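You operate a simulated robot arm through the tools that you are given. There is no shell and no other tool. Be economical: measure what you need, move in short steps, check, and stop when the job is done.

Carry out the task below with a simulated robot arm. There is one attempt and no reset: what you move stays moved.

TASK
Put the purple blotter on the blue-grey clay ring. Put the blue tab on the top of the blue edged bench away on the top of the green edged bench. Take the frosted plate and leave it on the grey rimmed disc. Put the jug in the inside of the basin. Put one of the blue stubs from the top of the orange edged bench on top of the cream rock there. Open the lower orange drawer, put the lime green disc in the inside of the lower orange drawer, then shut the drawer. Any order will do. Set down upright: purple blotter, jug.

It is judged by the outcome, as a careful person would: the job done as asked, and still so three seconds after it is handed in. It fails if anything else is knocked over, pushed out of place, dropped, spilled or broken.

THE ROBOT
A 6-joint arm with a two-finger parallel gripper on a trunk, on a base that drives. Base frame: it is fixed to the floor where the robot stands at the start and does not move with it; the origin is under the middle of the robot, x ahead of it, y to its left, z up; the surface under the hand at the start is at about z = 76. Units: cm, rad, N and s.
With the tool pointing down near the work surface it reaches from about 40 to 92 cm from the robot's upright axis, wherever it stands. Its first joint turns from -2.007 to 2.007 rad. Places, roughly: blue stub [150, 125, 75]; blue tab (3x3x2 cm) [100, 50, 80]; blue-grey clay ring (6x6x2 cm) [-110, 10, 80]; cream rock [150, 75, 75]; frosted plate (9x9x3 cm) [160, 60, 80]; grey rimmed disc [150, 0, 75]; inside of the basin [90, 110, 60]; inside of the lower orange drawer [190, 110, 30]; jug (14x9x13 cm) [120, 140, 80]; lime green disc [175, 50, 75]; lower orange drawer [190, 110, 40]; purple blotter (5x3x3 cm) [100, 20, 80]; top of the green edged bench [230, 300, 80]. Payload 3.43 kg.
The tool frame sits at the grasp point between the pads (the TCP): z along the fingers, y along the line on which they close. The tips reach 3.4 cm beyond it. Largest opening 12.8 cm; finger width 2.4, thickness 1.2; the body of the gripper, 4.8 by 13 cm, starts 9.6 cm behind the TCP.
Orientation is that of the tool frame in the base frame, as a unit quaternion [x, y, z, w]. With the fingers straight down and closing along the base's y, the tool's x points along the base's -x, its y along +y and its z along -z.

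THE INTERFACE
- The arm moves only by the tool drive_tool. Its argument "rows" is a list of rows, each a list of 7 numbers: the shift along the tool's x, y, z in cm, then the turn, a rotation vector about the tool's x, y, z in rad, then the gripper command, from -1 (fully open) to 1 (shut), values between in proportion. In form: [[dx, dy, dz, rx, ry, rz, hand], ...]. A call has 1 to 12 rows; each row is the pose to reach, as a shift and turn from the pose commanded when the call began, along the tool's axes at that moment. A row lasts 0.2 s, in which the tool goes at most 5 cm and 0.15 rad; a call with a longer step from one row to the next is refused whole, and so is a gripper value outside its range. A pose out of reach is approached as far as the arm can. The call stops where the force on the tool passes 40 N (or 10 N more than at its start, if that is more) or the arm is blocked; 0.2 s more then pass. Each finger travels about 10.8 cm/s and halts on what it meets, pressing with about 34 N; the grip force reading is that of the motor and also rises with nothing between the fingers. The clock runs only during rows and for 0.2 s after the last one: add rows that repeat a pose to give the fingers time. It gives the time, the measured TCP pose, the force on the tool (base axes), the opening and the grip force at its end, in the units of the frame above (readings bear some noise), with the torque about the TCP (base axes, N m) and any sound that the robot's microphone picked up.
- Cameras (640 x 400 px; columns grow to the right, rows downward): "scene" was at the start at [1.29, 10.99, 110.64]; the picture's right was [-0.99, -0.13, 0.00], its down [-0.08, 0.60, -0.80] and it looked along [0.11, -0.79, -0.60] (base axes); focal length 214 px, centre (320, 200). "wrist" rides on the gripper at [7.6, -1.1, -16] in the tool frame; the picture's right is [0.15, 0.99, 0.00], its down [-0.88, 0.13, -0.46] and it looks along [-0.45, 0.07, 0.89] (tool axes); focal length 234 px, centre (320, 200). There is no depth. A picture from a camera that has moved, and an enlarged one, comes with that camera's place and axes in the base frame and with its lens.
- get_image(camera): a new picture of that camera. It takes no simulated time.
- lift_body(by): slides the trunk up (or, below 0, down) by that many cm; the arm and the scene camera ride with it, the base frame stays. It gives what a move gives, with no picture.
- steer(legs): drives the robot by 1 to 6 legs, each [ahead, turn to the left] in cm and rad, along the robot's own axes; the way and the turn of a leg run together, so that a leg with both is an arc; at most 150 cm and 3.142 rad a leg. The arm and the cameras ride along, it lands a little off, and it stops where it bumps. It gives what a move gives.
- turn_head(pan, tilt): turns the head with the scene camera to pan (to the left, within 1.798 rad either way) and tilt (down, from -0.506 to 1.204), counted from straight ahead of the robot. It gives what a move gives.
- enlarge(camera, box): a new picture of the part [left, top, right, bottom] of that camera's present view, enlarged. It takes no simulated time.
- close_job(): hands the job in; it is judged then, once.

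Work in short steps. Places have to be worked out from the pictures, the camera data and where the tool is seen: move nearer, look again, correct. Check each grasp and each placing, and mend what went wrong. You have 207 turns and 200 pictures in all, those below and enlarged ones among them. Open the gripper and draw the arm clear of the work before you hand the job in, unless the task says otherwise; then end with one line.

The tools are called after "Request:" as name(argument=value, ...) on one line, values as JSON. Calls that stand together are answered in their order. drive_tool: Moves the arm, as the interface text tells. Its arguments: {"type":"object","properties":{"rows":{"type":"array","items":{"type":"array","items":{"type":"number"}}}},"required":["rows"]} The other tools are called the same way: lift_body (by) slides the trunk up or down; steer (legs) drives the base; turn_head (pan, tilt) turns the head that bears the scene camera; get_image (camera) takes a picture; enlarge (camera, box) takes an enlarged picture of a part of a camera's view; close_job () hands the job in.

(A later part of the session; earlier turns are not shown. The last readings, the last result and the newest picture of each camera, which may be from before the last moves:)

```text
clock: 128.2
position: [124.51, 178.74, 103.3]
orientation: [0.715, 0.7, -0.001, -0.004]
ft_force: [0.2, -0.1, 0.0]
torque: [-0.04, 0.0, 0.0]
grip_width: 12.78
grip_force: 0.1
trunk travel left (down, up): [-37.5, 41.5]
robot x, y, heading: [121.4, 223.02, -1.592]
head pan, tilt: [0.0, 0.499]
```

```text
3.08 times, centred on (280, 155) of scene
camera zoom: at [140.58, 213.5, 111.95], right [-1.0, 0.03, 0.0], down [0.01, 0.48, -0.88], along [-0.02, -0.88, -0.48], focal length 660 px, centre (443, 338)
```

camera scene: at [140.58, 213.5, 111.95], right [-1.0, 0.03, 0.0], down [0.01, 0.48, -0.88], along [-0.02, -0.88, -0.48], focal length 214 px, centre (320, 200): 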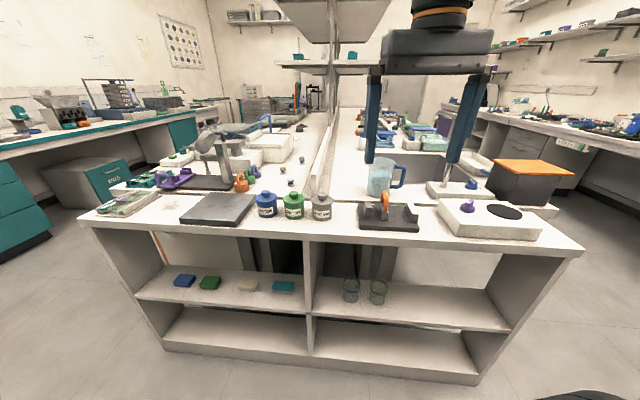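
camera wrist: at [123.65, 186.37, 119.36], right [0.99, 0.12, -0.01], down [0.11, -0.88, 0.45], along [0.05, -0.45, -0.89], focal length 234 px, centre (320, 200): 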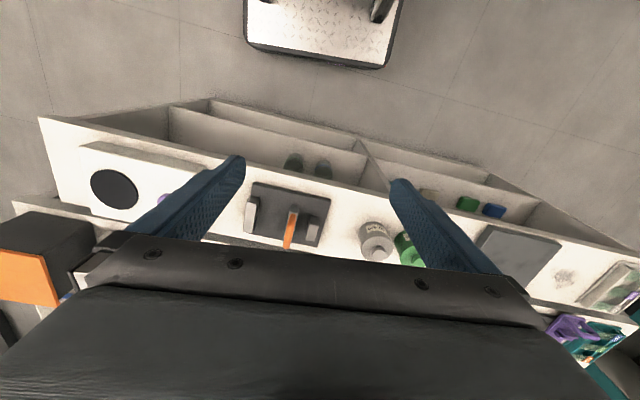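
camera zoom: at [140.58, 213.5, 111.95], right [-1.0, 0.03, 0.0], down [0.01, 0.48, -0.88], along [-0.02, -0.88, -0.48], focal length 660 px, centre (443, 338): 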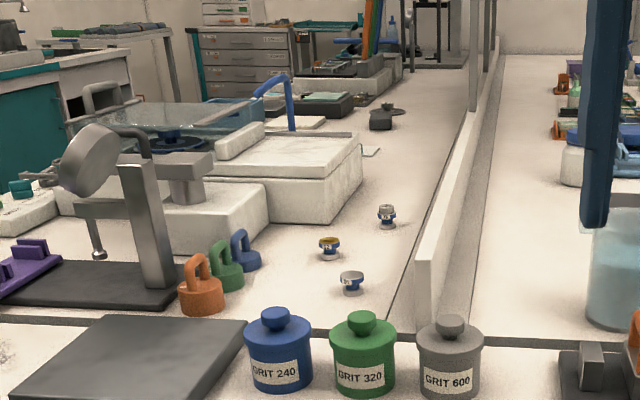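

The jug (partly full) is centred near (117.3, 142.3), handle toward -x, so the fingers must close along y. I drive 13 cm nearer and turn the hand a quarter turn while high.

Request:
steer(legs=[[13, 0]])

Request:
drive_tool(rows=[[-1, 0, -1, 0, 0, 0.14, -1], [-2, 0, -2, 0, 0, 0.28, -1], [-3, 0, -3, 0, 0, 0.42, -1], [-4, 0, -4, 0, 0, 0.56, -1], [-5, 0, -4, 0, 0, 0.7, -1], [-6, 0, -4, 0, 0, 0.84, -1], [-7, 0, -4, 0, 0, 0.98, -1], [-7, 0, -4, 0, 0, 1.12, -1], [-7, 0, -4, 0, 0, 1.26, -1], [-7, 0, -4, 0, 0, 1.4, -1], [-7, 0, -4, 0, 0, 1.54, -1], [-7, 0, -4, 0, 0, 1.57, -1]])

Request:
get_image(camera="wrist")

Request:
get_image(camera="scene")

```text
clock: 129.5
position: [124.23, 165.95, 103.32]
orientation: [0.715, 0.699, -0.002, -0.004]
ft_force: [-0.3, -0.1, 0.8]
torque: [0.0, 0.04, -0.03]
grip_width: 12.79
grip_force: 0.2
trunk travel left (down, up): [-37.5, 41.5]
robot x, y, heading: [121.09, 210.05, -1.599]
head pan, tilt: [0.0, 0.499]
```

```text
clock: 132.1
position: [124.15, 158.92, 107.1]
orientation: [1.0, -0.011, -0.004, -0.002]
ft_force: [0.3, -0.3, 0.5]
torque: [-0.01, 0.02, 0.02]
grip_width: 12.82
grip_force: 0.1
trunk travel left (down, up): [-37.5, 41.5]
robot x, y, heading: [120.95, 210.13, -1.6]
head pan, tilt: [0.0, 0.499]
```

```text
126 pictures are left
camera wrist: at [131.84, 159.77, 123.14], right [0.12, -0.99, 0.0], down [-0.88, -0.11, 0.46], along [-0.46, -0.05, -0.89], focal length 234 px, centre (320, 200)
```

wrist: 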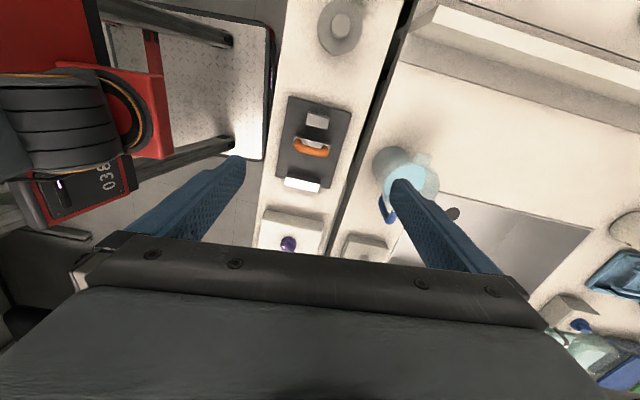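

```text
125 pictures are left
camera scene: at [140.24, 200.61, 111.95], right [-1.0, 0.03, 0.0], down [0.01, 0.48, -0.88], along [-0.02, -0.88, -0.48], focal length 214 px, centre (320, 200)
```

scene: 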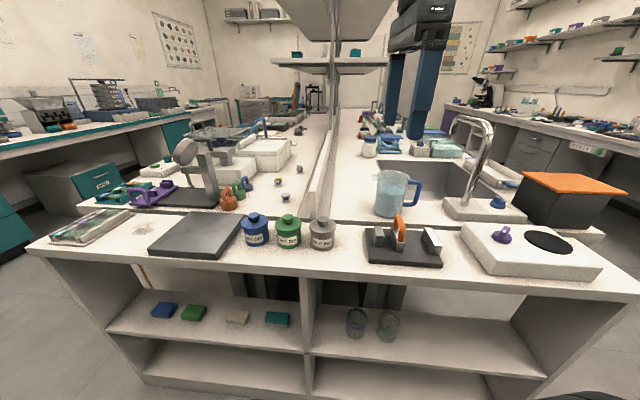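

The jug is at (117.3, 142.2). I move the open hand over it, staying high, and check.

Request:
drive_tool(rows=[[-2, 4.3, 0, 0, 0, 0, -1], [-4, 8.6, 0, 0, 0, 0, -1], [-6, 12.9, 0, 0, 0, 0, -1], [-6.8, 16.7, 0, 0, 0, 0, -1], [-6.8, 16.7, 3, 0, 0, 0, -1], [-6.8, 16.7, 3, 0, 0, 0, -1]])

Request:
get_image(camera="wrist")

Request:
enlarge(camera="scene", box=[320, 100, 480, 230])

```text
clock: 133.5
position: [116.64, 142.74, 104.38]
orientation: [1.0, -0.012, -0.004, 0.0]
ft_force: [-0.3, 0.5, -0.3]
torque: [-0.02, 0.03, -0.02]
grip_width: 12.81
grip_force: 0.1
trunk travel left (down, up): [-37.5, 41.5]
robot x, y, heading: [121.13, 210.24, -1.599]
head pan, tilt: [0.0, 0.499]
```

```text
124 pictures are left
camera wrist: at [124.34, 143.67, 120.27], right [0.12, -0.99, 0.0], down [-0.88, -0.11, 0.46], along [-0.46, -0.05, -0.89], focal length 234 px, centre (320, 200)
```

wrist: 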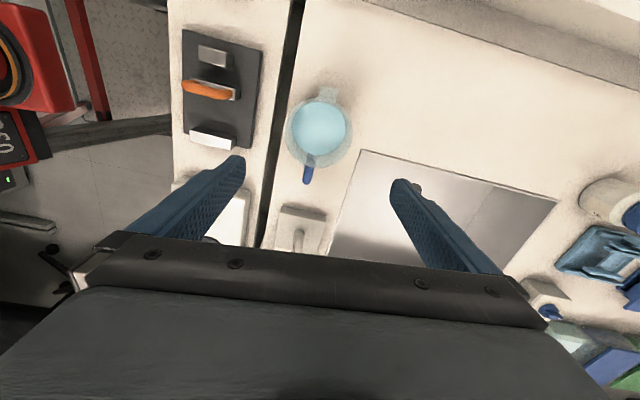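

```text
3.08 times, centred on (400, 165) of scene
camera zoom: at [140.24, 200.61, 111.95], right [-1.0, 0.03, 0.0], down [0.01, 0.48, -0.88], along [-0.02, -0.88, -0.48], focal length 660 px, centre (74, 308)
```

zoom: 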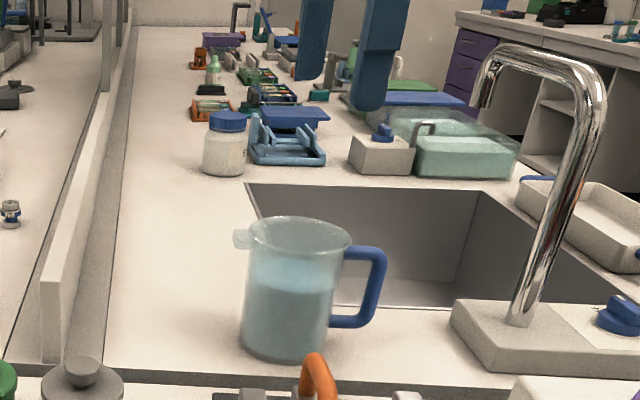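

Hand is centred in y; jug centre x≈118.2. I shift +1.5 in x and go down in steps to TCP z≈92 first.

Request:
drive_tool(rows=[[1.5, 0, 3, 0, 0, 0, -1], [1.5, 0, 7, 0, 0, 0, -1], [1.5, 0, 11, 0, 0, 0, -1], [1.5, 0, 12.5, 0, 0, 0, -1], [1.5, 0, 12.5, 0, 0, 0, -1]])

Request:
get_image(camera="wrist")

Request:
enlarge(camera="scene", box=[320, 100, 480, 230])

```text
clock: 134.7
position: [118.11, 142.46, 91.76]
orientation: [1.0, -0.011, -0.005, -0.001]
ft_force: [0.5, 0.1, 0.4]
torque: [-0.01, -0.04, 0.01]
grip_width: 12.79
grip_force: 0.0
trunk travel left (down, up): [-37.5, 41.5]
robot x, y, heading: [121.2, 210.28, -1.591]
head pan, tilt: [0.0, 0.499]
```

```text
122 pictures are left
camera wrist: at [125.88, 143.36, 107.71], right [0.12, -0.99, 0.0], down [-0.88, -0.11, 0.46], along [-0.46, -0.05, -0.89], focal length 234 px, centre (320, 200)
```

wrist: 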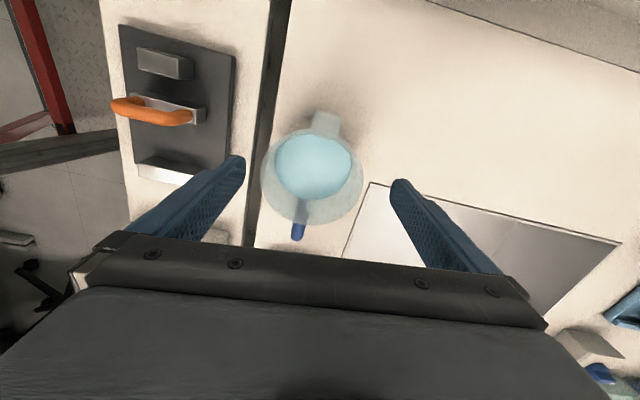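

```text
3.08 times, centred on (400, 165) of scene
camera zoom: at [140.24, 200.61, 111.95], right [-1.0, 0.03, 0.0], down [0.01, 0.48, -0.88], along [-0.02, -0.88, -0.48], focal length 660 px, centre (74, 308)
```

zoom: 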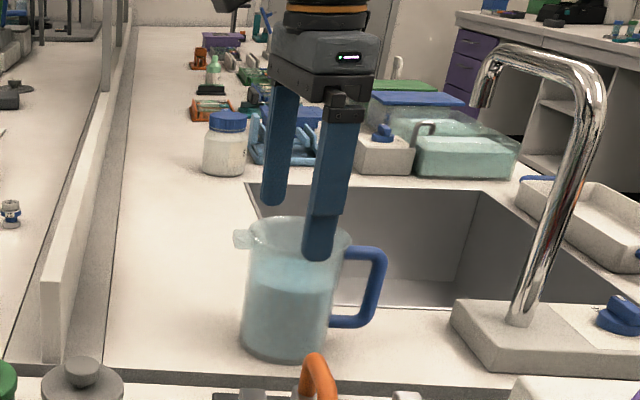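

Centre is (118.5, 143.2). I fine-adjust and go down to TCP z≈83.7.

Request:
drive_tool(rows=[[0.4, -0.7, 1, 0, 0, 0, -1], [0.4, -0.7, 4, 0, 0, 0, -1], [0.4, -0.7, 7, 0, 0, 0, -1], [0.4, -0.7, 8, 0, 0, 0, -1], [0.4, -0.7, 8, 0, 0, 0, -1]])

Request:
get_image(camera="wrist")

Request:
enlarge(camera="scene", box=[340, 130, 460, 230])

```text
clock: 135.9
position: [118.68, 142.94, 83.73]
orientation: [1.0, -0.012, -0.004, -0.002]
ft_force: [0.8, 0.3, -0.6]
torque: [0.06, 0.03, -0.01]
grip_width: 12.78
grip_force: 0.0
trunk travel left (down, up): [-37.5, 41.5]
robot x, y, heading: [121.54, 210.43, -1.599]
head pan, tilt: [0.0, 0.499]
```

```text
120 pictures are left
camera wrist: at [126.37, 143.95, 99.66], right [0.12, -0.99, 0.0], down [-0.88, -0.11, 0.46], along [-0.46, -0.05, -0.89], focal length 234 px, centre (320, 200)
```

wrist: 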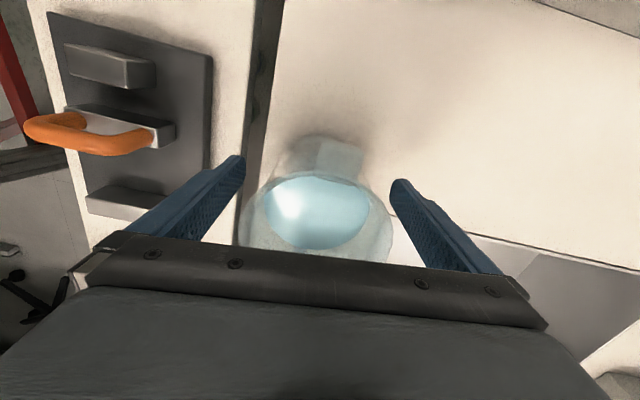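

```text
4.00 times, centred on (400, 180) of scene
camera zoom: at [140.24, 200.61, 111.95], right [-1.0, 0.03, 0.0], down [0.01, 0.48, -0.88], along [-0.02, -0.88, -0.48], focal length 858 px, centre (0, 280)
```

zoom: 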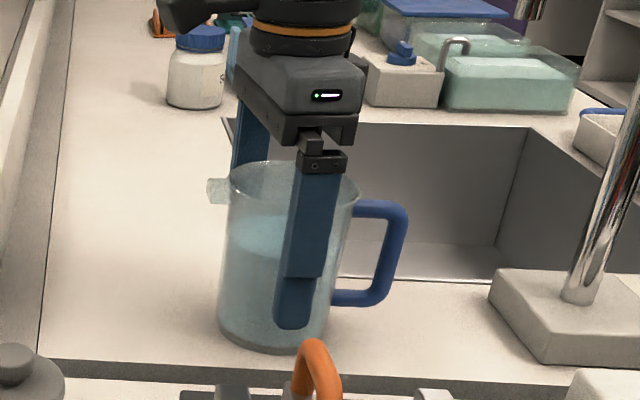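

The fingers straddle the jug well. I close gently (shifting 0.3 cm in -x).

Request:
drive_tool(rows=[[-0.3, 0, 0, 0, 0, 0, -0.8], [-0.3, 0, 0, 0, 0, 0, -0.6], [-0.3, 0, 0, 0, 0, 0, -0.5], [-0.3, 0, 0, 0, 0, 0, -0.4], [-0.3, 0, 0, 0, 0, 0, -0.3], [-0.3, 0, 0, 0, 0, 0, 0.2], [-0.3, 0, 0, 0, 0, 0, 1], [-0.3, 0, 0, 0, 0, 0, 1]])

Request:
enlarge(camera="scene", box=[340, 130, 460, 230])

```text
clock: 137.7
position: [118.39, 142.97, 83.83]
orientation: [1.0, -0.012, -0.004, -0.001]
ft_force: [-0.7, -0.3, 1.7]
torque: [0.06, 0.04, -0.07]
grip_width: 9.05
grip_force: 33.9
trunk travel left (down, up): [-37.5, 41.5]
robot x, y, heading: [121.54, 209.95, -1.598]
head pan, tilt: [0.0, 0.499]
```

```text
4.00 times, centred on (400, 180) of scene
camera zoom: at [140.24, 200.61, 111.95], right [-1.0, 0.03, 0.0], down [0.01, 0.48, -0.88], along [-0.02, -0.88, -0.48], focal length 858 px, centre (0, 280)
```

zoom: 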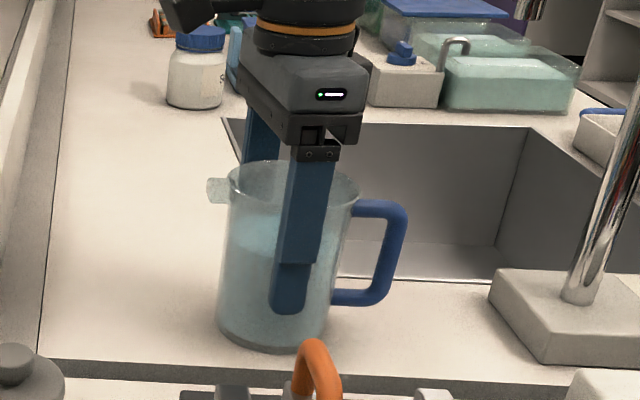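

Gripped at 9.05 cm, upright. I lift slowly and straight up 18 cm.

Request:
drive_tool(rows=[[0, 0, -0.6, 0, 0, 0, 1], [0, 0, -1.6, 0, 0, 0, 1], [0, 0, -3, 0, 0, 0, 1], [0, 0, -4.5, 0, 0, 0, 1], [0, 0, -6, 0, 0, 0, 1], [0, 0, -7.5, 0, 0, 0, 1], [0, 0, -9, 0, 0, 0, 1], [0, 0, -10.5, 0, 0, 0, 1], [0, 0, -12, 0, 0, 0, 1], [0, 0, -13.5, 0, 0, 0, 1], [0, 0, -15, 0, 0, 0, 1], [0, 0, -16, 0, 0, 0, 1]])

Request:
get_image(camera="scene")

```text
clock: 140.3
position: [118.5, 142.9, 99.91]
orientation: [1.0, -0.011, -0.004, -0.002]
ft_force: [0.2, 0.6, -3.0]
torque: [0.01, -0.13, 0.0]
grip_width: 9.05
grip_force: 33.8
trunk travel left (down, up): [-37.5, 41.5]
robot x, y, heading: [121.09, 210.43, -1.596]
head pan, tilt: [0.0, 0.499]
```

```text
117 pictures are left
camera scene: at [140.24, 200.59, 111.95], right [-1.0, 0.03, 0.0], down [0.01, 0.48, -0.88], along [-0.02, -0.88, -0.48], focal length 214 px, centre (320, 200)
```

scene: 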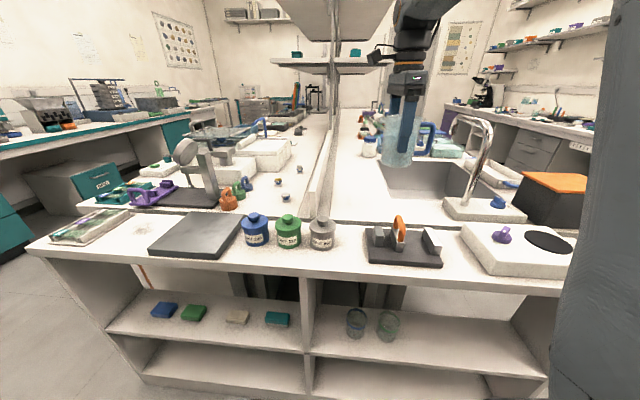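

Lifted (about 0.35 kg), level. I raise 2 cm more and draw the jug in toward the robot slowly.

Request:
drive_tool(rows=[[0, -0.8, -1, 0, 0, 0, 1], [0, -2.2, -2, 0, 0, 0, 1], [0, -4, -2, 0, 0, 0, 1], [0, -6, -2, 0, 0, 0, 1], [0, -8, -2, 0, 0, 0, 1], [0, -10, -2, 0, 0, 0, 1], [0, -12, -2, 0, 0, 0, 1], [0, -14, -2, 0, 0, 0, 1], [0, -15.5, -2, 0, 0, 0, 1], [0, -16.5, -2, 0, 0, 0, 1], [0, -17, -2, 0, 0, 0, 1]])

Request:
steer(legs=[[-10, 0]])

Request:
get_image(camera="scene")

```text
clock: 142.7
position: [119.13, 160.17, 101.59]
orientation: [1.0, -0.011, -0.005, -0.002]
ft_force: [0.7, -0.6, -4.2]
torque: [-0.03, -0.13, 0.01]
grip_width: 9.03
grip_force: 34.3
trunk travel left (down, up): [-37.5, 41.5]
robot x, y, heading: [121.09, 210.11, -1.592]
head pan, tilt: [0.0, 0.499]
```

```text
clock: 143.8
position: [119.25, 170.22, 101.61]
orientation: [1.0, -0.011, -0.005, -0.002]
ft_force: [-0.7, -0.1, -4.4]
torque: [0.01, -0.12, -0.01]
grip_width: 9.01
grip_force: 33.8
trunk travel left (down, up): [-37.5, 41.5]
robot x, y, heading: [121.42, 220.27, -1.599]
head pan, tilt: [0.0, 0.499]
```

```text
116 pictures are left
camera scene: at [140.49, 210.63, 111.95], right [-1.0, 0.03, 0.0], down [0.01, 0.48, -0.88], along [-0.02, -0.88, -0.48], focal length 214 px, centre (320, 200)
```

scene: 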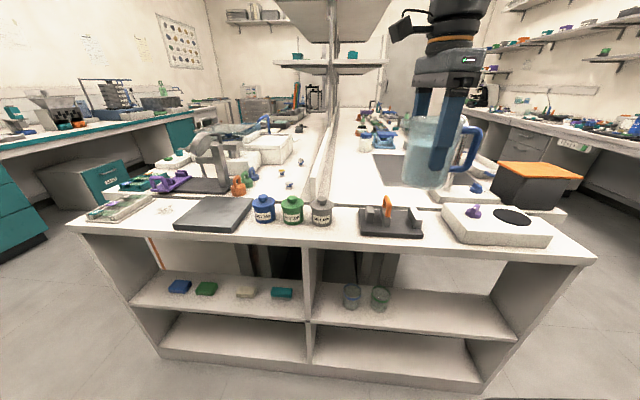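

The jug rides level. I drive back through the aisle the way I came, toward the front of the blue bench.

Request:
steer(legs=[[0, -1.36], [92, 0], [0, 0.83]])

Request:
get_image(camera="scene")

```text
clock: 154.1
position: [4.84, 163.39, 101.71]
orientation: [0.959, -0.282, -0.003, -0.002]
ft_force: [-0.3, 0.4, -4.1]
torque: [-0.08, -0.11, 0.0]
grip_width: 9.0
grip_force: 33.7
trunk travel left (down, up): [-37.5, 41.5]
robot x, y, heading: [32.87, 204.99, -2.146]
head pan, tilt: [0.0, 0.499]
```

```text
115 pictures are left
camera scene: at [43.99, 186.85, 111.95], right [-0.84, 0.54, 0.0], down [0.26, 0.4, -0.88], along [-0.48, -0.74, -0.48], focal length 214 px, centre (320, 200)
```

scene: 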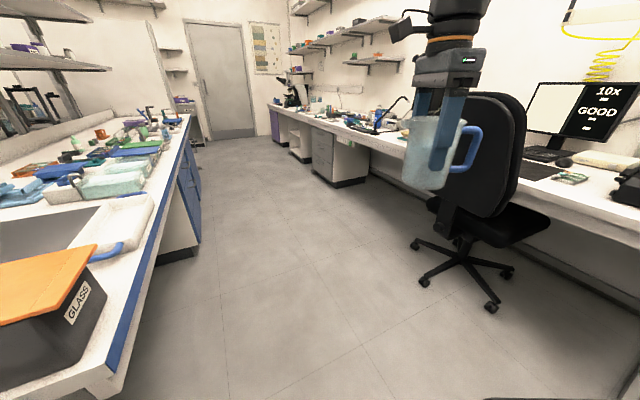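

Chair toe is near (-65, 142). I go 90 cm on, then south a bit, then face the basin.

Request:
steer(legs=[[90, 0], [0, 0.576], [17, 0], [0, 1.57]])

Request:
get_image(camera="scene")

```text
clock: 165.4
position: [32.13, 112.02, 101.6]
orientation: [0.697, 0.717, -0.005, 0.002]
ft_force: [-0.1, -0.4, -4.2]
torque: [0.1, 0.02, -0.03]
grip_width: 9.0
grip_force: 33.7
trunk travel left (down, up): [-37.5, 41.5]
robot x, y, heading: [-17.98, 111.65, 0.022]
head pan, tilt: [0.0, 0.499]
```

```text
114 pictures are left
camera scene: at [-9.25, 131.43, 111.95], right [0.02, -1.0, 0.0], down [-0.48, -0.01, -0.88], along [0.88, 0.02, -0.48], focal length 214 px, centre (320, 200)
```

scene: 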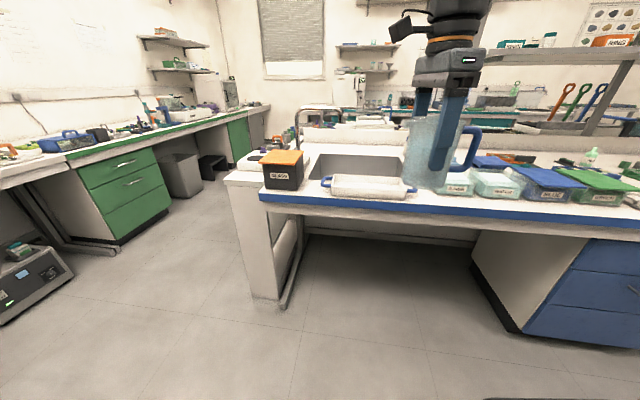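

I drive 25 cm ahead to the bench front and look at the basin.

Request:
steer(legs=[[25, 0]])

Request:
get_image(camera="scene")

```text
clock: 167.3
position: [57.12, 112.67, 101.56]
orientation: [0.696, 0.718, -0.004, 0.002]
ft_force: [-0.2, 0.7, -4.2]
torque: [0.09, -0.03, 0.01]
grip_width: 8.99
grip_force: 33.3
trunk travel left (down, up): [-37.5, 41.5]
robot x, y, heading: [7.27, 112.1, 0.025]
head pan, tilt: [0.0, 0.499]
```

```text
113 pictures are left
camera scene: at [15.8, 132.03, 111.95], right [0.02, -1.0, 0.0], down [-0.48, -0.01, -0.88], along [0.88, 0.02, -0.48], focal length 214 px, centre (320, 200)
```

scene: 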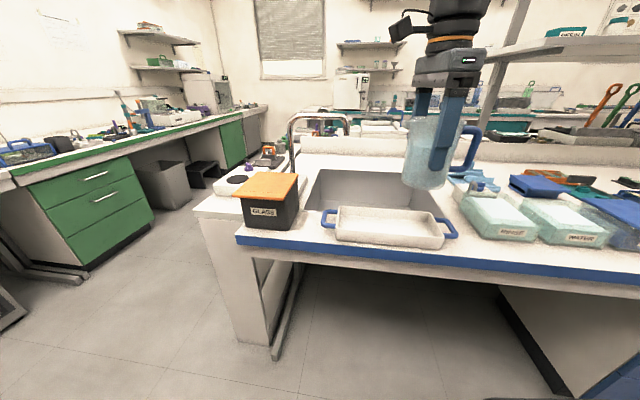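

Basin spans about x 77–107, y 92–136, with the spout tip near (94, 123, 97). I'll put the jug at about (91, 107). I move the jug ahead over it, smoothly.

Request:
drive_tool(rows=[[-0.3, 1, 0, 0, 0, 0, 1], [-1, 3, 0, 0, 0, 0, 1], [-2, 6, 0, 0, 0, 0, 1], [-3, 9.5, 0, 0, 0, 0, 1], [-4, 13, 0, 0, 0, 0, 1], [-5, 16.5, 0, 0, 0, 0, 1], [-6, 20, 0, 0, 0, 0, 1], [-6, 23.5, 0, 0, 0, 0, 1], [-6, 27, 0, 0, 0, 0, 1], [-6, 30, 0, 0, 0, 0, 1], [-6, 32, 0, 0, 0, 0, 1], [-6, 33, 0, 0, 0, 0, 1]])

Request:
get_image(camera="scene")

Request:
get_image(camera="wrist")

```text
clock: 169.9
position: [90.44, 107.67, 101.34]
orientation: [0.697, 0.717, -0.004, 0.002]
ft_force: [0.1, -0.2, -3.7]
torque: [0.11, 0.0, -0.01]
grip_width: 9.01
grip_force: 33.9
trunk travel left (down, up): [-37.5, 41.5]
robot x, y, heading: [7.38, 112.13, 0.024]
head pan, tilt: [0.0, 0.499]
```

```text
112 pictures are left
camera scene: at [15.8, 132.03, 111.95], right [0.02, -1.0, 0.0], down [-0.48, -0.01, -0.88], along [0.88, 0.02, -0.48], focal length 214 px, centre (320, 200)
```

scene: 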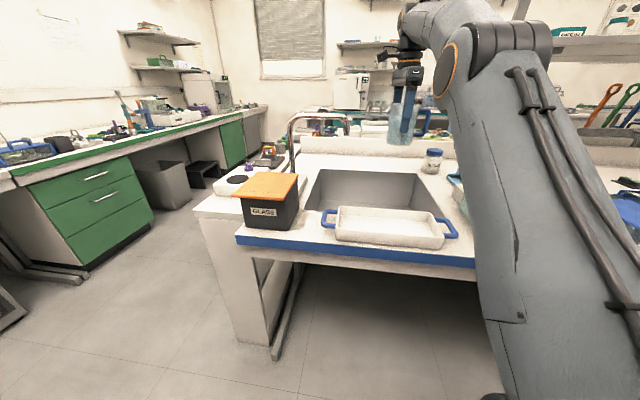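

```text
111 pictures are left
camera wrist: at [89.11, 115.38, 117.41], right [0.98, 0.17, 0.0], down [0.16, -0.87, 0.46], along [0.08, -0.46, -0.89], focal length 234 px, centre (320, 200)
```

wrist: 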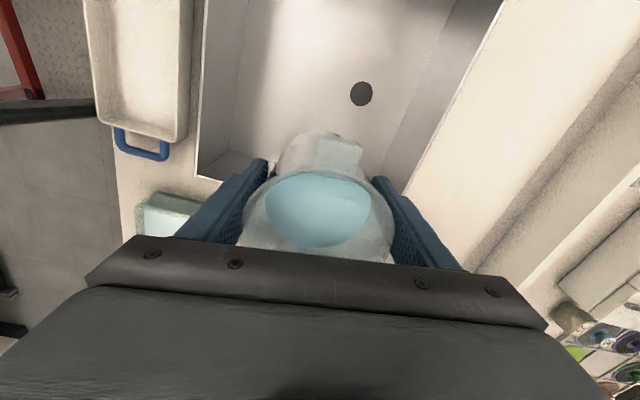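

Over the basin (x 70–110). The arm has room to lower itself; I shift 1 cm in +y and go down 22 cm steadily.

Request:
drive_tool(rows=[[0.5, 0, 0.6, 0, 0, 0, 1], [1, 0, 2, 0, 0, 0, 1], [1, 0, 4, 0, 0, 0, 1], [1, 0, 6, 0, 0, 0, 1], [1, 0, 8, 0, 0, 0, 1], [1, 0, 10, 0, 0, 0, 1], [1, 0, 12.2, 0, 0, 0, 1], [1, 0, 14.5, 0, 0, 0, 1], [1, 0, 16.8, 0, 0, 0, 1], [1, 0, 19, 0, 0, 0, 1], [1, 0, 21, 0, 0, 0, 1], [1, 0, 22, 0, 0, 0, 1]])

Request:
get_image(camera="scene")

Request:
get_image(camera="wrist")

```text
clock: 172.5
position: [90.2, 108.37, 79.53]
orientation: [0.697, 0.717, -0.004, 0.002]
ft_force: [-0.1, -1.4, -4.6]
torque: [0.11, 0.0, 0.01]
grip_width: 8.96
grip_force: 34.0
trunk travel left (down, up): [-37.5, 41.5]
robot x, y, heading: [7.46, 111.97, 0.025]
head pan, tilt: [0.0, 0.499]
```

```text
110 pictures are left
camera scene: at [15.81, 132.03, 111.95], right [0.02, -1.0, 0.0], down [-0.48, -0.01, -0.88], along [0.88, 0.02, -0.48], focal length 214 px, centre (320, 200)
```

scene: 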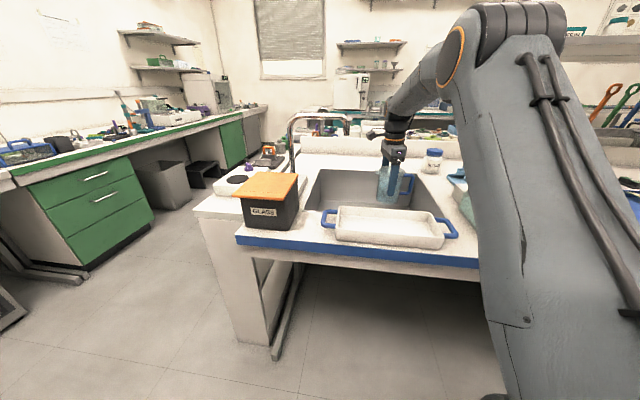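

```text
109 pictures are left
camera wrist: at [88.86, 116.13, 95.46], right [0.98, 0.17, -0.01], down [0.16, -0.87, 0.46], along [0.08, -0.46, -0.89], focal length 234 px, centre (320, 200)
```

wrist: 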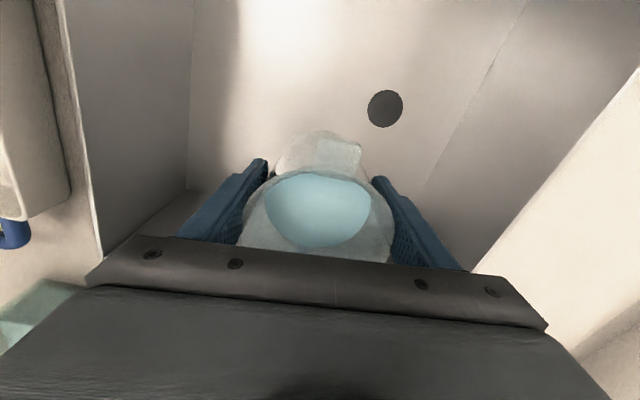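

Floor of the basin is about z=60; the jug bottom is at ~71.7. I go down another 10 cm, then creep.

Request:
drive_tool(rows=[[0, 0, 1, 0, 0, 0, 1], [0, 0, 3, 0, 0, 0, 1], [0, 0, 5, 0, 0, 0, 1], [0, 0, 7, 0, 0, 0, 1], [0, 0, 8.5, 0, 0, 0, 1], [0, 0, 9.5, 0, 0, 0, 1], [0, 0, 10, 0, 0, 0, 1]])

Request:
enlarge(camera="scene", box=[280, 100, 480, 240])

```text
clock: 174.1
position: [90.14, 108.12, 69.59]
orientation: [0.697, 0.717, -0.004, 0.002]
ft_force: [-0.2, -0.4, -5.1]
torque: [0.11, 0.02, 0.0]
grip_width: 8.96
grip_force: 35.0
trunk travel left (down, up): [-37.5, 41.5]
robot x, y, heading: [6.89, 111.83, 0.025]
head pan, tilt: [0.0, 0.499]
```

```text
2.86 times, centred on (380, 170) of scene
camera zoom: at [15.81, 132.02, 111.95], right [0.02, -1.0, 0.0], down [-0.48, -0.01, -0.88], along [0.88, 0.02, -0.48], focal length 613 px, centre (149, 286)
```

zoom: 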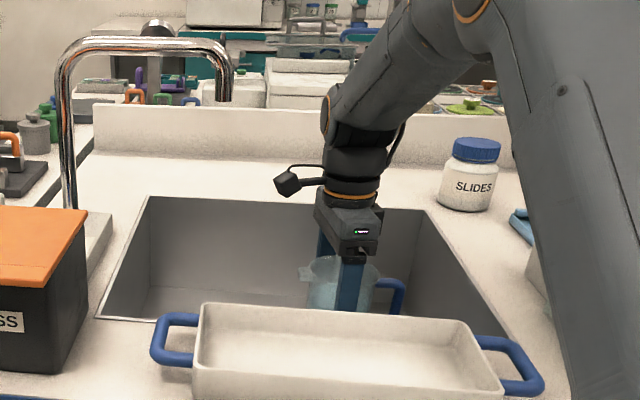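

Clear of the faucet. I creep down in small steps until contact shows.

Request:
drive_tool(rows=[[0, 0, 0.4, 0, 0, 0, 1], [0, 0, 0.8, 0, 0, 0, 1], [0, 0, 1.1, 0, 0, 0, 1]])

```text
clock: 174.9
position: [90.03, 108.37, 68.52]
orientation: [0.697, 0.717, -0.004, 0.002]
ft_force: [-0.5, -0.6, -4.2]
torque: [0.14, -0.03, 0.0]
grip_width: 8.96
grip_force: 33.9
trunk travel left (down, up): [-37.5, 41.5]
robot x, y, heading: [7.18, 111.87, 0.024]
head pan, tilt: [0.0, 0.499]
```

No contact yet; I continue creeping.

Request:
drive_tool(rows=[[0, 0, 0.25, 0, 0, 0, 1], [0, 0, 0.5, 0, 0, 0, 1], [0, 0, 0.7, 0, 0, 0, 1]])

```text
clock: 175.7
position: [90.17, 108.35, 67.81]
orientation: [0.697, 0.717, -0.005, 0.002]
ft_force: [-0.1, -0.5, -4.2]
torque: [0.12, 0.0, 0.03]
grip_width: 8.99
grip_force: 34.1
trunk travel left (down, up): [-37.5, 41.5]
robot x, y, heading: [7.21, 112.48, 0.024]
head pan, tilt: [0.0, 0.499]
```

Request:
drive_tool(rows=[[0, 0, 0.25, 0, 0, 0, 1], [0, 0, 0.5, 0, 0, 0, 1], [0, 0, 0.75, 0, 0, 0, 1]])

Request:
get_image(camera="wrist")

```text
clock: 176.5
position: [90.21, 108.36, 67.01]
orientation: [0.697, 0.717, -0.005, 0.002]
ft_force: [0.1, 0.2, -4.2]
torque: [0.15, 0.0, -0.02]
grip_width: 8.94
grip_force: 34.3
trunk travel left (down, up): [-37.5, 41.5]
robot x, y, heading: [6.94, 112.27, 0.026]
head pan, tilt: [0.0, 0.499]
```

```text
107 pictures are left
camera wrist: at [88.85, 116.03, 82.97], right [0.98, 0.17, -0.01], down [0.16, -0.87, 0.46], along [0.08, -0.46, -0.89], focal length 234 px, centre (320, 200)
```

wrist: 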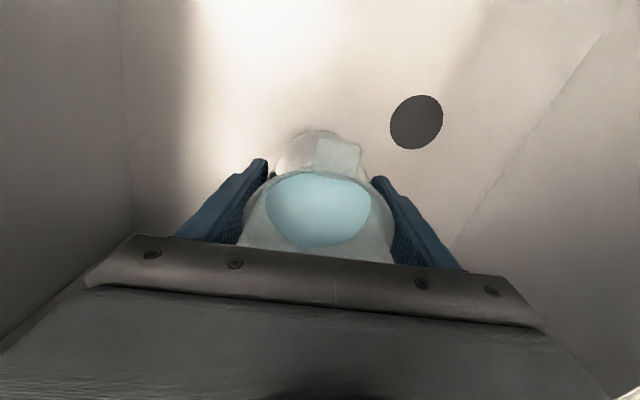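

The floor is near z≈59, so contact is imminent; I creep on.

Request:
drive_tool(rows=[[0, 0, 0.2, 0, 0, 0, 1], [0, 0, 0.4, 0, 0, 0, 1], [0, 0, 0.6, 0, 0, 0, 1]])

```text
clock: 177.3
position: [90.28, 108.39, 66.76]
orientation: [0.697, 0.717, -0.003, 0.003]
ft_force: [-0.8, 0.4, 17.4]
torque: [-0.8, 0.21, -0.16]
grip_width: 8.97
grip_force: 34.4
trunk travel left (down, up): [-37.5, 41.5]
robot x, y, heading: [7.15, 112.13, 0.021]
head pan, tilt: [0.0, 0.499]
```

Contact. I relieve slightly and open gradually, then rise.

Request:
drive_tool(rows=[[0, 0, -0.2, 0, 0, 0, 1], [0, 0, -0.25, 0, 0, 0, -0.3], [0, 0, -0.25, 0, 0, 0, -0.5], [0, 0, -0.25, 0, 0, 0, -0.7], [0, 0, -0.25, 0, 0, 0, -0.8], [0, 0, -0.25, 0, 0, 0, -0.8]])

Request:
get_image(camera="wrist")

```text
clock: 178.7
position: [90.22, 108.41, 66.67]
orientation: [0.697, 0.717, -0.004, 0.002]
ft_force: [0.4, -0.8, 0.0]
torque: [0.0, 0.03, -0.01]
grip_width: 11.53
grip_force: 0.0
trunk travel left (down, up): [-37.5, 41.5]
robot x, y, heading: [6.77, 112.19, 0.021]
head pan, tilt: [0.0, 0.499]
```

```text
106 pictures are left
camera wrist: at [88.82, 116.07, 82.68], right [0.98, 0.17, 0.0], down [0.16, -0.87, 0.46], along [0.08, -0.46, -0.89], focal length 234 px, centre (320, 200)
```

wrist: 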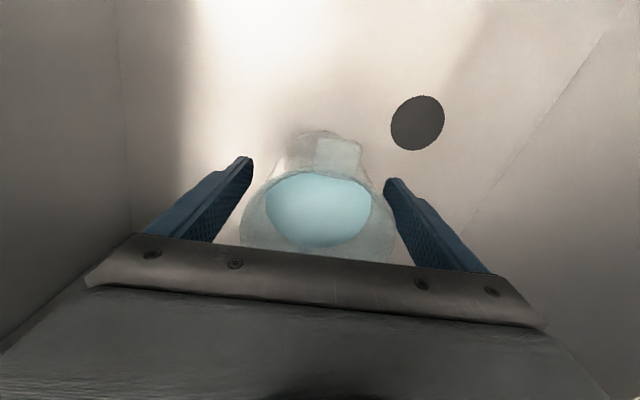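

The jug stands freely in the basin. I rise straight up.

Request:
drive_tool(rows=[[0, 0, -2, 0, 0, 0, -0.8], [0, 0, -5, 0, 0, 0, -0.8], [0, 0, -9, 0, 0, 0, -0.8], [0, 0, -13, 0, 0, 0, -0.8], [0, 0, -17, 0, 0, 0, -0.8], [0, 0, -21, 0, 0, 0, -0.8], [0, 0, -25.5, 0, 0, 0, -0.8], [0, 0, -30, 0, 0, 0, -0.8], [0, 0, -34, 0, 0, 0, -0.8], [0, 0, -37, 0, 0, 0, -0.8]])

Request:
get_image(camera="wrist")

```text
clock: 180.9
position: [90.46, 108.75, 103.87]
orientation: [0.697, 0.717, -0.004, 0.002]
ft_force: [0.3, -0.7, 0.6]
torque: [-0.04, -0.03, 0.01]
grip_width: 11.52
grip_force: 0.0
trunk travel left (down, up): [-37.5, 41.5]
robot x, y, heading: [6.94, 111.95, 0.025]
head pan, tilt: [0.0, 0.499]
```

```text
105 pictures are left
camera wrist: at [89.16, 116.4, 119.91], right [0.98, 0.17, 0.0], down [0.16, -0.87, 0.46], along [0.08, -0.46, -0.89], focal length 234 px, centre (320, 200)
```

wrist: 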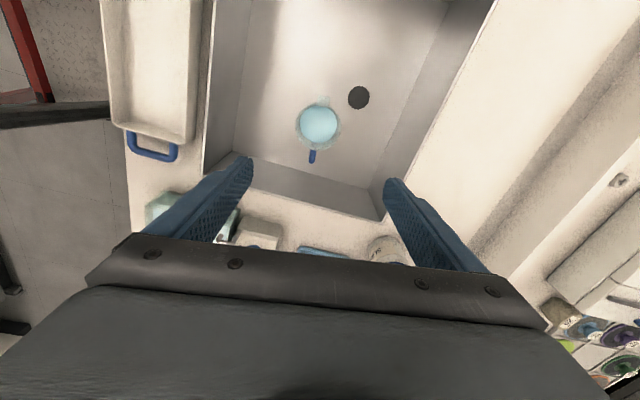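

Jug done. I retract the arm and turn the hand back, then drive round to the orange side.

Request:
drive_tool(rows=[[0, -3.4, -0.3, 0, 0, 0, -1], [0, -7, -0.3, 0, 0, -0.14, -1], [0, -10.5, -0.3, 0, 0, -0.28, -1], [0, -14, -0.3, 0, 0, -0.42, -1], [0, -17.5, -0.3, 0, 0, -0.56, -1], [0, -21, -0.3, 0, 0, -0.7, -1], [0, -24.5, -0.3, 0, 0, -0.84, -1], [0, -28, -0.3, 0, 0, -0.98, -1], [0, -31.5, -0.3, 0, 0, -1.12, -1], [0, -35, -0.3, 0, 0, -1.26, -1], [0, -37, -0.3, 0, 0, -1.4, -1], [0, -37, -0.3, 0, 0, -1.54, -1]])

Request:
steer(legs=[[-25, 0], [0, 1.55], [18, 0], [0, -0.58], [90, 0], [0, -0.87]])

Request:
get_image(camera="scene")

```text
clock: 183.5
position: [53.08, 107.81, 104.23]
orientation: [0.0, 1.0, -0.005, -0.002]
ft_force: [-0.1, 0.0, 0.7]
torque: [-0.01, 0.01, 0.04]
grip_width: 12.8
grip_force: 0.1
trunk travel left (down, up): [-37.5, 41.5]
robot x, y, heading: [7.04, 112.05, 0.028]
head pan, tilt: [0.0, 0.499]
```

```text
clock: 198.1
position: [82.51, 196.77, 104.28]
orientation: [-0.022, 1.0, -0.004, -0.003]
ft_force: [0.7, -0.1, 0.1]
torque: [-0.02, -0.02, -0.01]
grip_width: 12.79
grip_force: 0.1
trunk travel left (down, up): [-37.5, 41.5]
robot x, y, heading: [36.31, 199.5, 0.077]
head pan, tilt: [0.0, 0.499]
```

```text
104 pictures are left
camera scene: at [44.09, 219.28, 111.95], right [0.07, -1.0, 0.0], down [-0.48, -0.04, -0.88], along [0.88, 0.06, -0.48], focal length 214 px, centre (320, 200)
```

scene: 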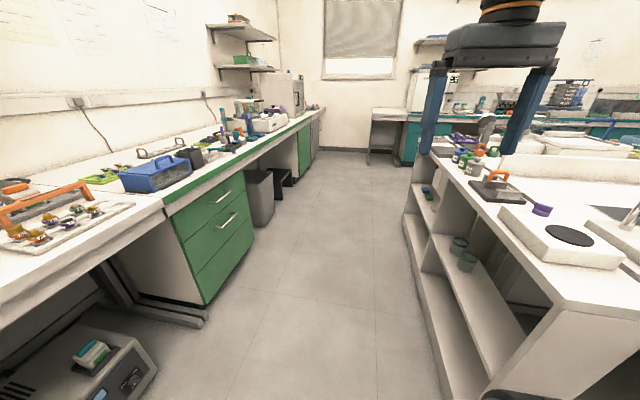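

The path is clear. I drive on to x≈247 and turn to face down the orange aisle.

Request:
steer(legs=[[0, 0.02], [150, 0], [62, 0], [0, -1.67]])

Request:
get_image(camera="scene")

```text
clock: 201.6
position: [119.85, 200.01, 104.39]
orientation: [-0.017, 1.0, -0.005, 0.0]
ft_force: [-0.1, 0.4, -0.2]
torque: [0.02, -0.03, 0.02]
grip_width: 12.83
grip_force: 0.0
trunk travel left (down, up): [-37.5, 41.5]
robot x, y, heading: [73.76, 203.18, -0.085]
head pan, tilt: [0.0, 0.499]
stopped in leg 2: the robot was blocked; the commanded pose is now the measured one
```

```text
103 pictures are left
camera scene: at [84.67, 222.1, 111.95], right [-0.09, -1.0, 0.0], down [-0.48, 0.04, -0.88], along [0.87, -0.08, -0.48], focal length 214 px, centre (320, 200)
```

scene: 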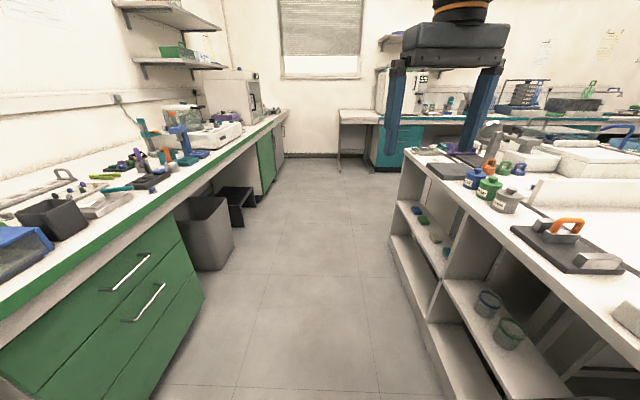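

The base's right side touched the end unit; nothing on it moved. I back off, angle left to the aisle's middle and go on.

Request:
steer(legs=[[-14, 0], [0, 0.3]])

Request:
steer(legs=[[90, 0], [0, -0.2]])

Request:
get_image(camera="scene")

```text
clock: 203.9
position: [105.09, 214.78, 104.36]
orientation: [-0.164, 0.986, -0.005, 0.0]
ft_force: [-0.3, -0.3, 0.6]
torque: [-0.05, -0.01, 0.01]
grip_width: 12.8
grip_force: 0.0
trunk travel left (down, up): [-37.5, 41.5]
robot x, y, heading: [59.56, 204.62, 0.209]
head pan, tilt: [0.0, 0.499]
```

```text
clock: 209.3
position: [193.55, 219.65, 104.27]
orientation: [-0.041, 0.999, -0.005, -0.001]
ft_force: [-0.3, -0.3, -0.1]
torque: [-0.03, -0.03, -0.01]
grip_width: 12.8
grip_force: 0.0
trunk travel left (down, up): [-37.5, 41.5]
robot x, y, heading: [147.34, 220.59, -0.042]
head pan, tilt: [0.0, 0.499]
```

```text
102 pictures are left
camera scene: at [157.26, 240.0, 111.95], right [-0.04, -1.0, 0.0], down [-0.48, 0.02, -0.88], along [0.88, -0.04, -0.48], focal length 214 px, centre (320, 200)
```

scene: 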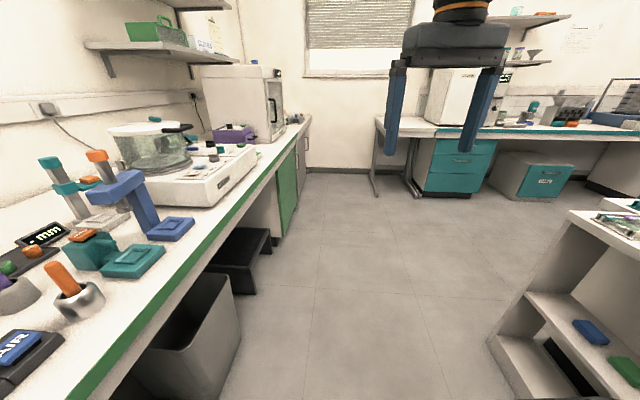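

Centred in the aisle now. I drive on to x≈250 and turn to face -y.

Request:
steer(legs=[[0, 0.04], [103, 0], [0, -1.57]])

Request:
turn_head(pan=-0.5, tilt=0.5)

Request:
get_image(camera="scene")

```text
clock: 218.8
position: [250.78, 174.52, 104.3]
orientation: [0.661, 0.75, -0.003, -0.004]
ft_force: [0.4, 0.1, -0.1]
torque: [0.02, 0.03, -0.01]
grip_width: 12.8
grip_force: 0.1
trunk travel left (down, up): [-37.5, 41.5]
robot x, y, heading: [249.88, 220.84, -1.568]
head pan, tilt: [0.0, 0.499]
```

```text
clock: 219.7
position: [250.81, 174.52, 104.4]
orientation: [0.661, 0.75, -0.002, -0.003]
ft_force: [-0.3, 0.4, 0.0]
torque: [-0.03, -0.04, 0.02]
grip_width: 12.81
grip_force: 0.0
trunk travel left (down, up): [-37.5, 41.5]
robot x, y, heading: [249.69, 220.96, -1.564]
head pan, tilt: [-0.499, 0.499]
```

```text
101 pictures are left
camera scene: at [265.01, 212.71, 111.95], right [-0.88, 0.48, 0.0], down [0.23, 0.42, -0.88], along [-0.42, -0.77, -0.48], focal length 214 px, centre (320, 200)
```

scene: 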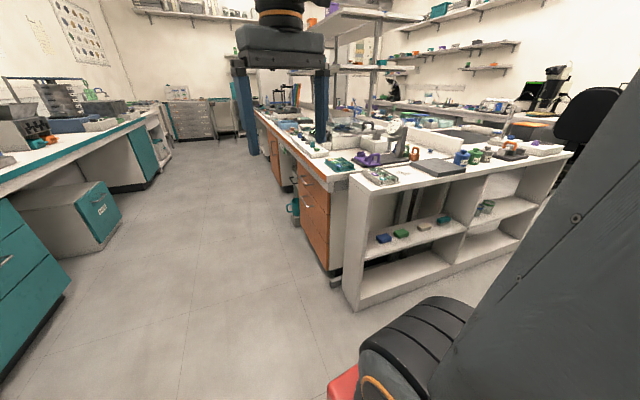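

The orange drawers are visible at the near end of the orange bench. I zoom in there.

Request:
enlarge(camera="scene", box=[230, 90, 420, 300])

```text
1.90 times, centred on (325, 195) of scene
camera zoom: at [265.01, 212.71, 111.95], right [-0.88, 0.48, 0.0], down [0.23, 0.42, -0.88], along [-0.42, -0.77, -0.48], focal length 408 px, centre (310, 210)
```

zoom: 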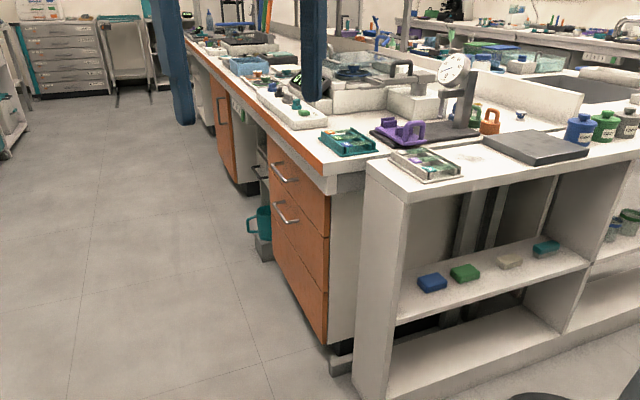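

Bench edge is at x≈219. I shift over to x≈264 while driving down the aisle, then turn to face the orange bench near y≈85.

Request:
steer(legs=[[0, 0.3], [50, 0], [0, -0.3], [85, 0], [0, -1.57]])

Request:
turn_head(pan=0, tilt=0.5)

Request:
get_image(camera="scene")

```text
clock: 232.7
position: [220.57, 83.77, 104.3]
orientation: [0.997, 0.074, 0.0, -0.004]
ft_force: [-0.2, 0.0, 0.5]
torque: [0.0, -0.03, -0.02]
grip_width: 12.79
grip_force: 0.1
trunk travel left (down, up): [-37.5, 41.5]
robot x, y, heading: [266.81, 85.46, -3.116]
head pan, tilt: [-0.499, 0.499]
```

```text
clock: 233.6
position: [220.6, 83.74, 104.23]
orientation: [0.997, 0.073, 0.001, -0.004]
ft_force: [-0.6, 0.3, -0.3]
torque: [0.01, 0.02, -0.02]
grip_width: 12.81
grip_force: 0.0
trunk travel left (down, up): [-37.5, 41.5]
robot x, y, heading: [266.71, 85.28, -3.116]
head pan, tilt: [0.0, 0.499]
```

```text
99 pictures are left
camera scene: at [257.99, 66.09, 111.95], right [-0.02, 1.0, 0.0], down [0.48, 0.01, -0.88], along [-0.88, -0.02, -0.48], focal length 214 px, centre (320, 200)
```

scene: 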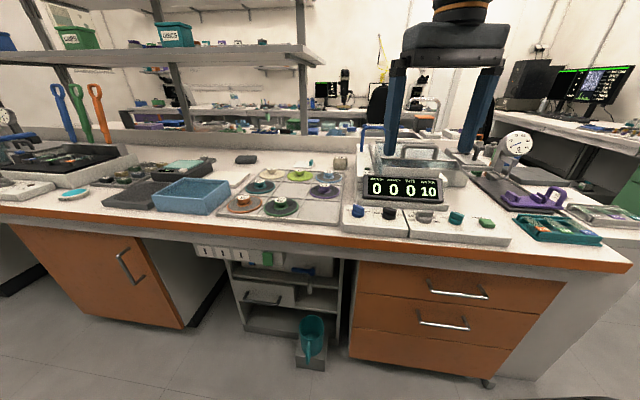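

Now I see the orange side: trays, lidded discs, drawers. I zoom in on the bench top in two parts.

Request:
enlarge(camera="scene", box=[220, 120, 380, 230])

Request:
enlarge(camera="scene", box=[80, 120, 240, 230])

Request:
enlarge(camera="scene", box=[380, 110, 580, 240])

Request:
enlarge(camera="scene", box=[0, 90, 160, 220])

```text
3.64 times, centred on (300, 175) of scene
camera zoom: at [257.99, 66.09, 111.95], right [-0.02, 1.0, 0.0], down [0.48, 0.01, -0.88], along [-0.88, -0.02, -0.48], focal length 780 px, centre (393, 291)
```

zoom: 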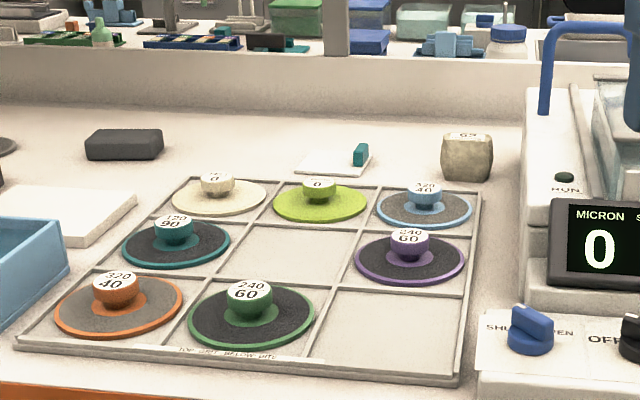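

```text
3.64 times, centred on (160, 175) of scene
camera zoom: at [257.99, 66.09, 111.95], right [-0.02, 1.0, 0.0], down [0.48, 0.01, -0.88], along [-0.88, -0.02, -0.48], focal length 780 px, centre (902, 291)
```

zoom: 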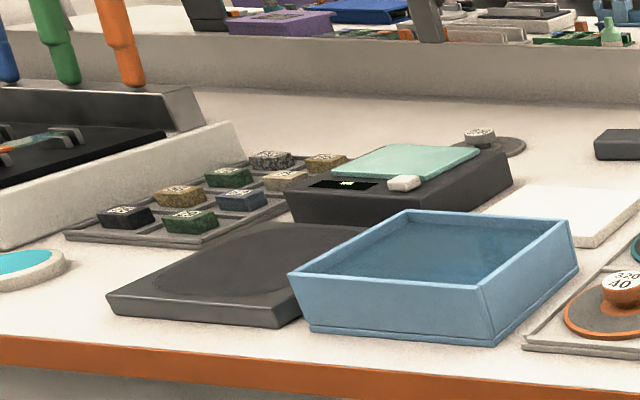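

```text
3.08 times, centred on (480, 175) of scene
camera zoom: at [257.99, 66.09, 111.95], right [-0.02, 1.0, 0.0], down [0.48, 0.01, -0.88], along [-0.88, -0.02, -0.48], focal length 660 px, centre (-172, 277)
```

zoom: 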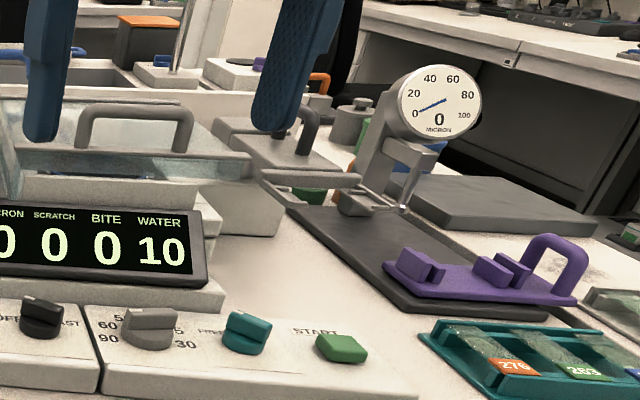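

```text
3.08 times, centred on (80, 155) of scene
camera zoom: at [257.99, 66.09, 111.95], right [-0.02, 1.0, 0.0], down [0.48, 0.01, -0.88], along [-0.88, -0.02, -0.48], focal length 660 px, centre (1058, 338)
```

zoom: 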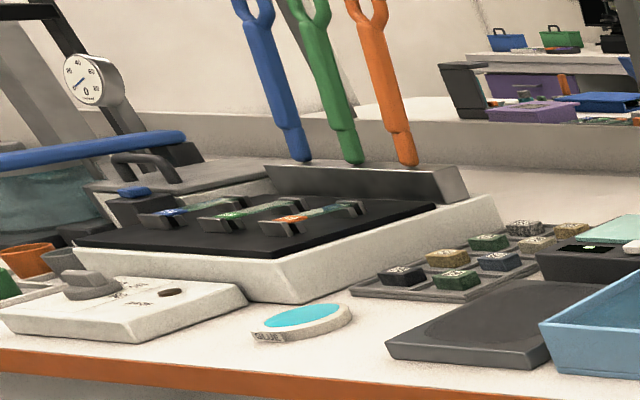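

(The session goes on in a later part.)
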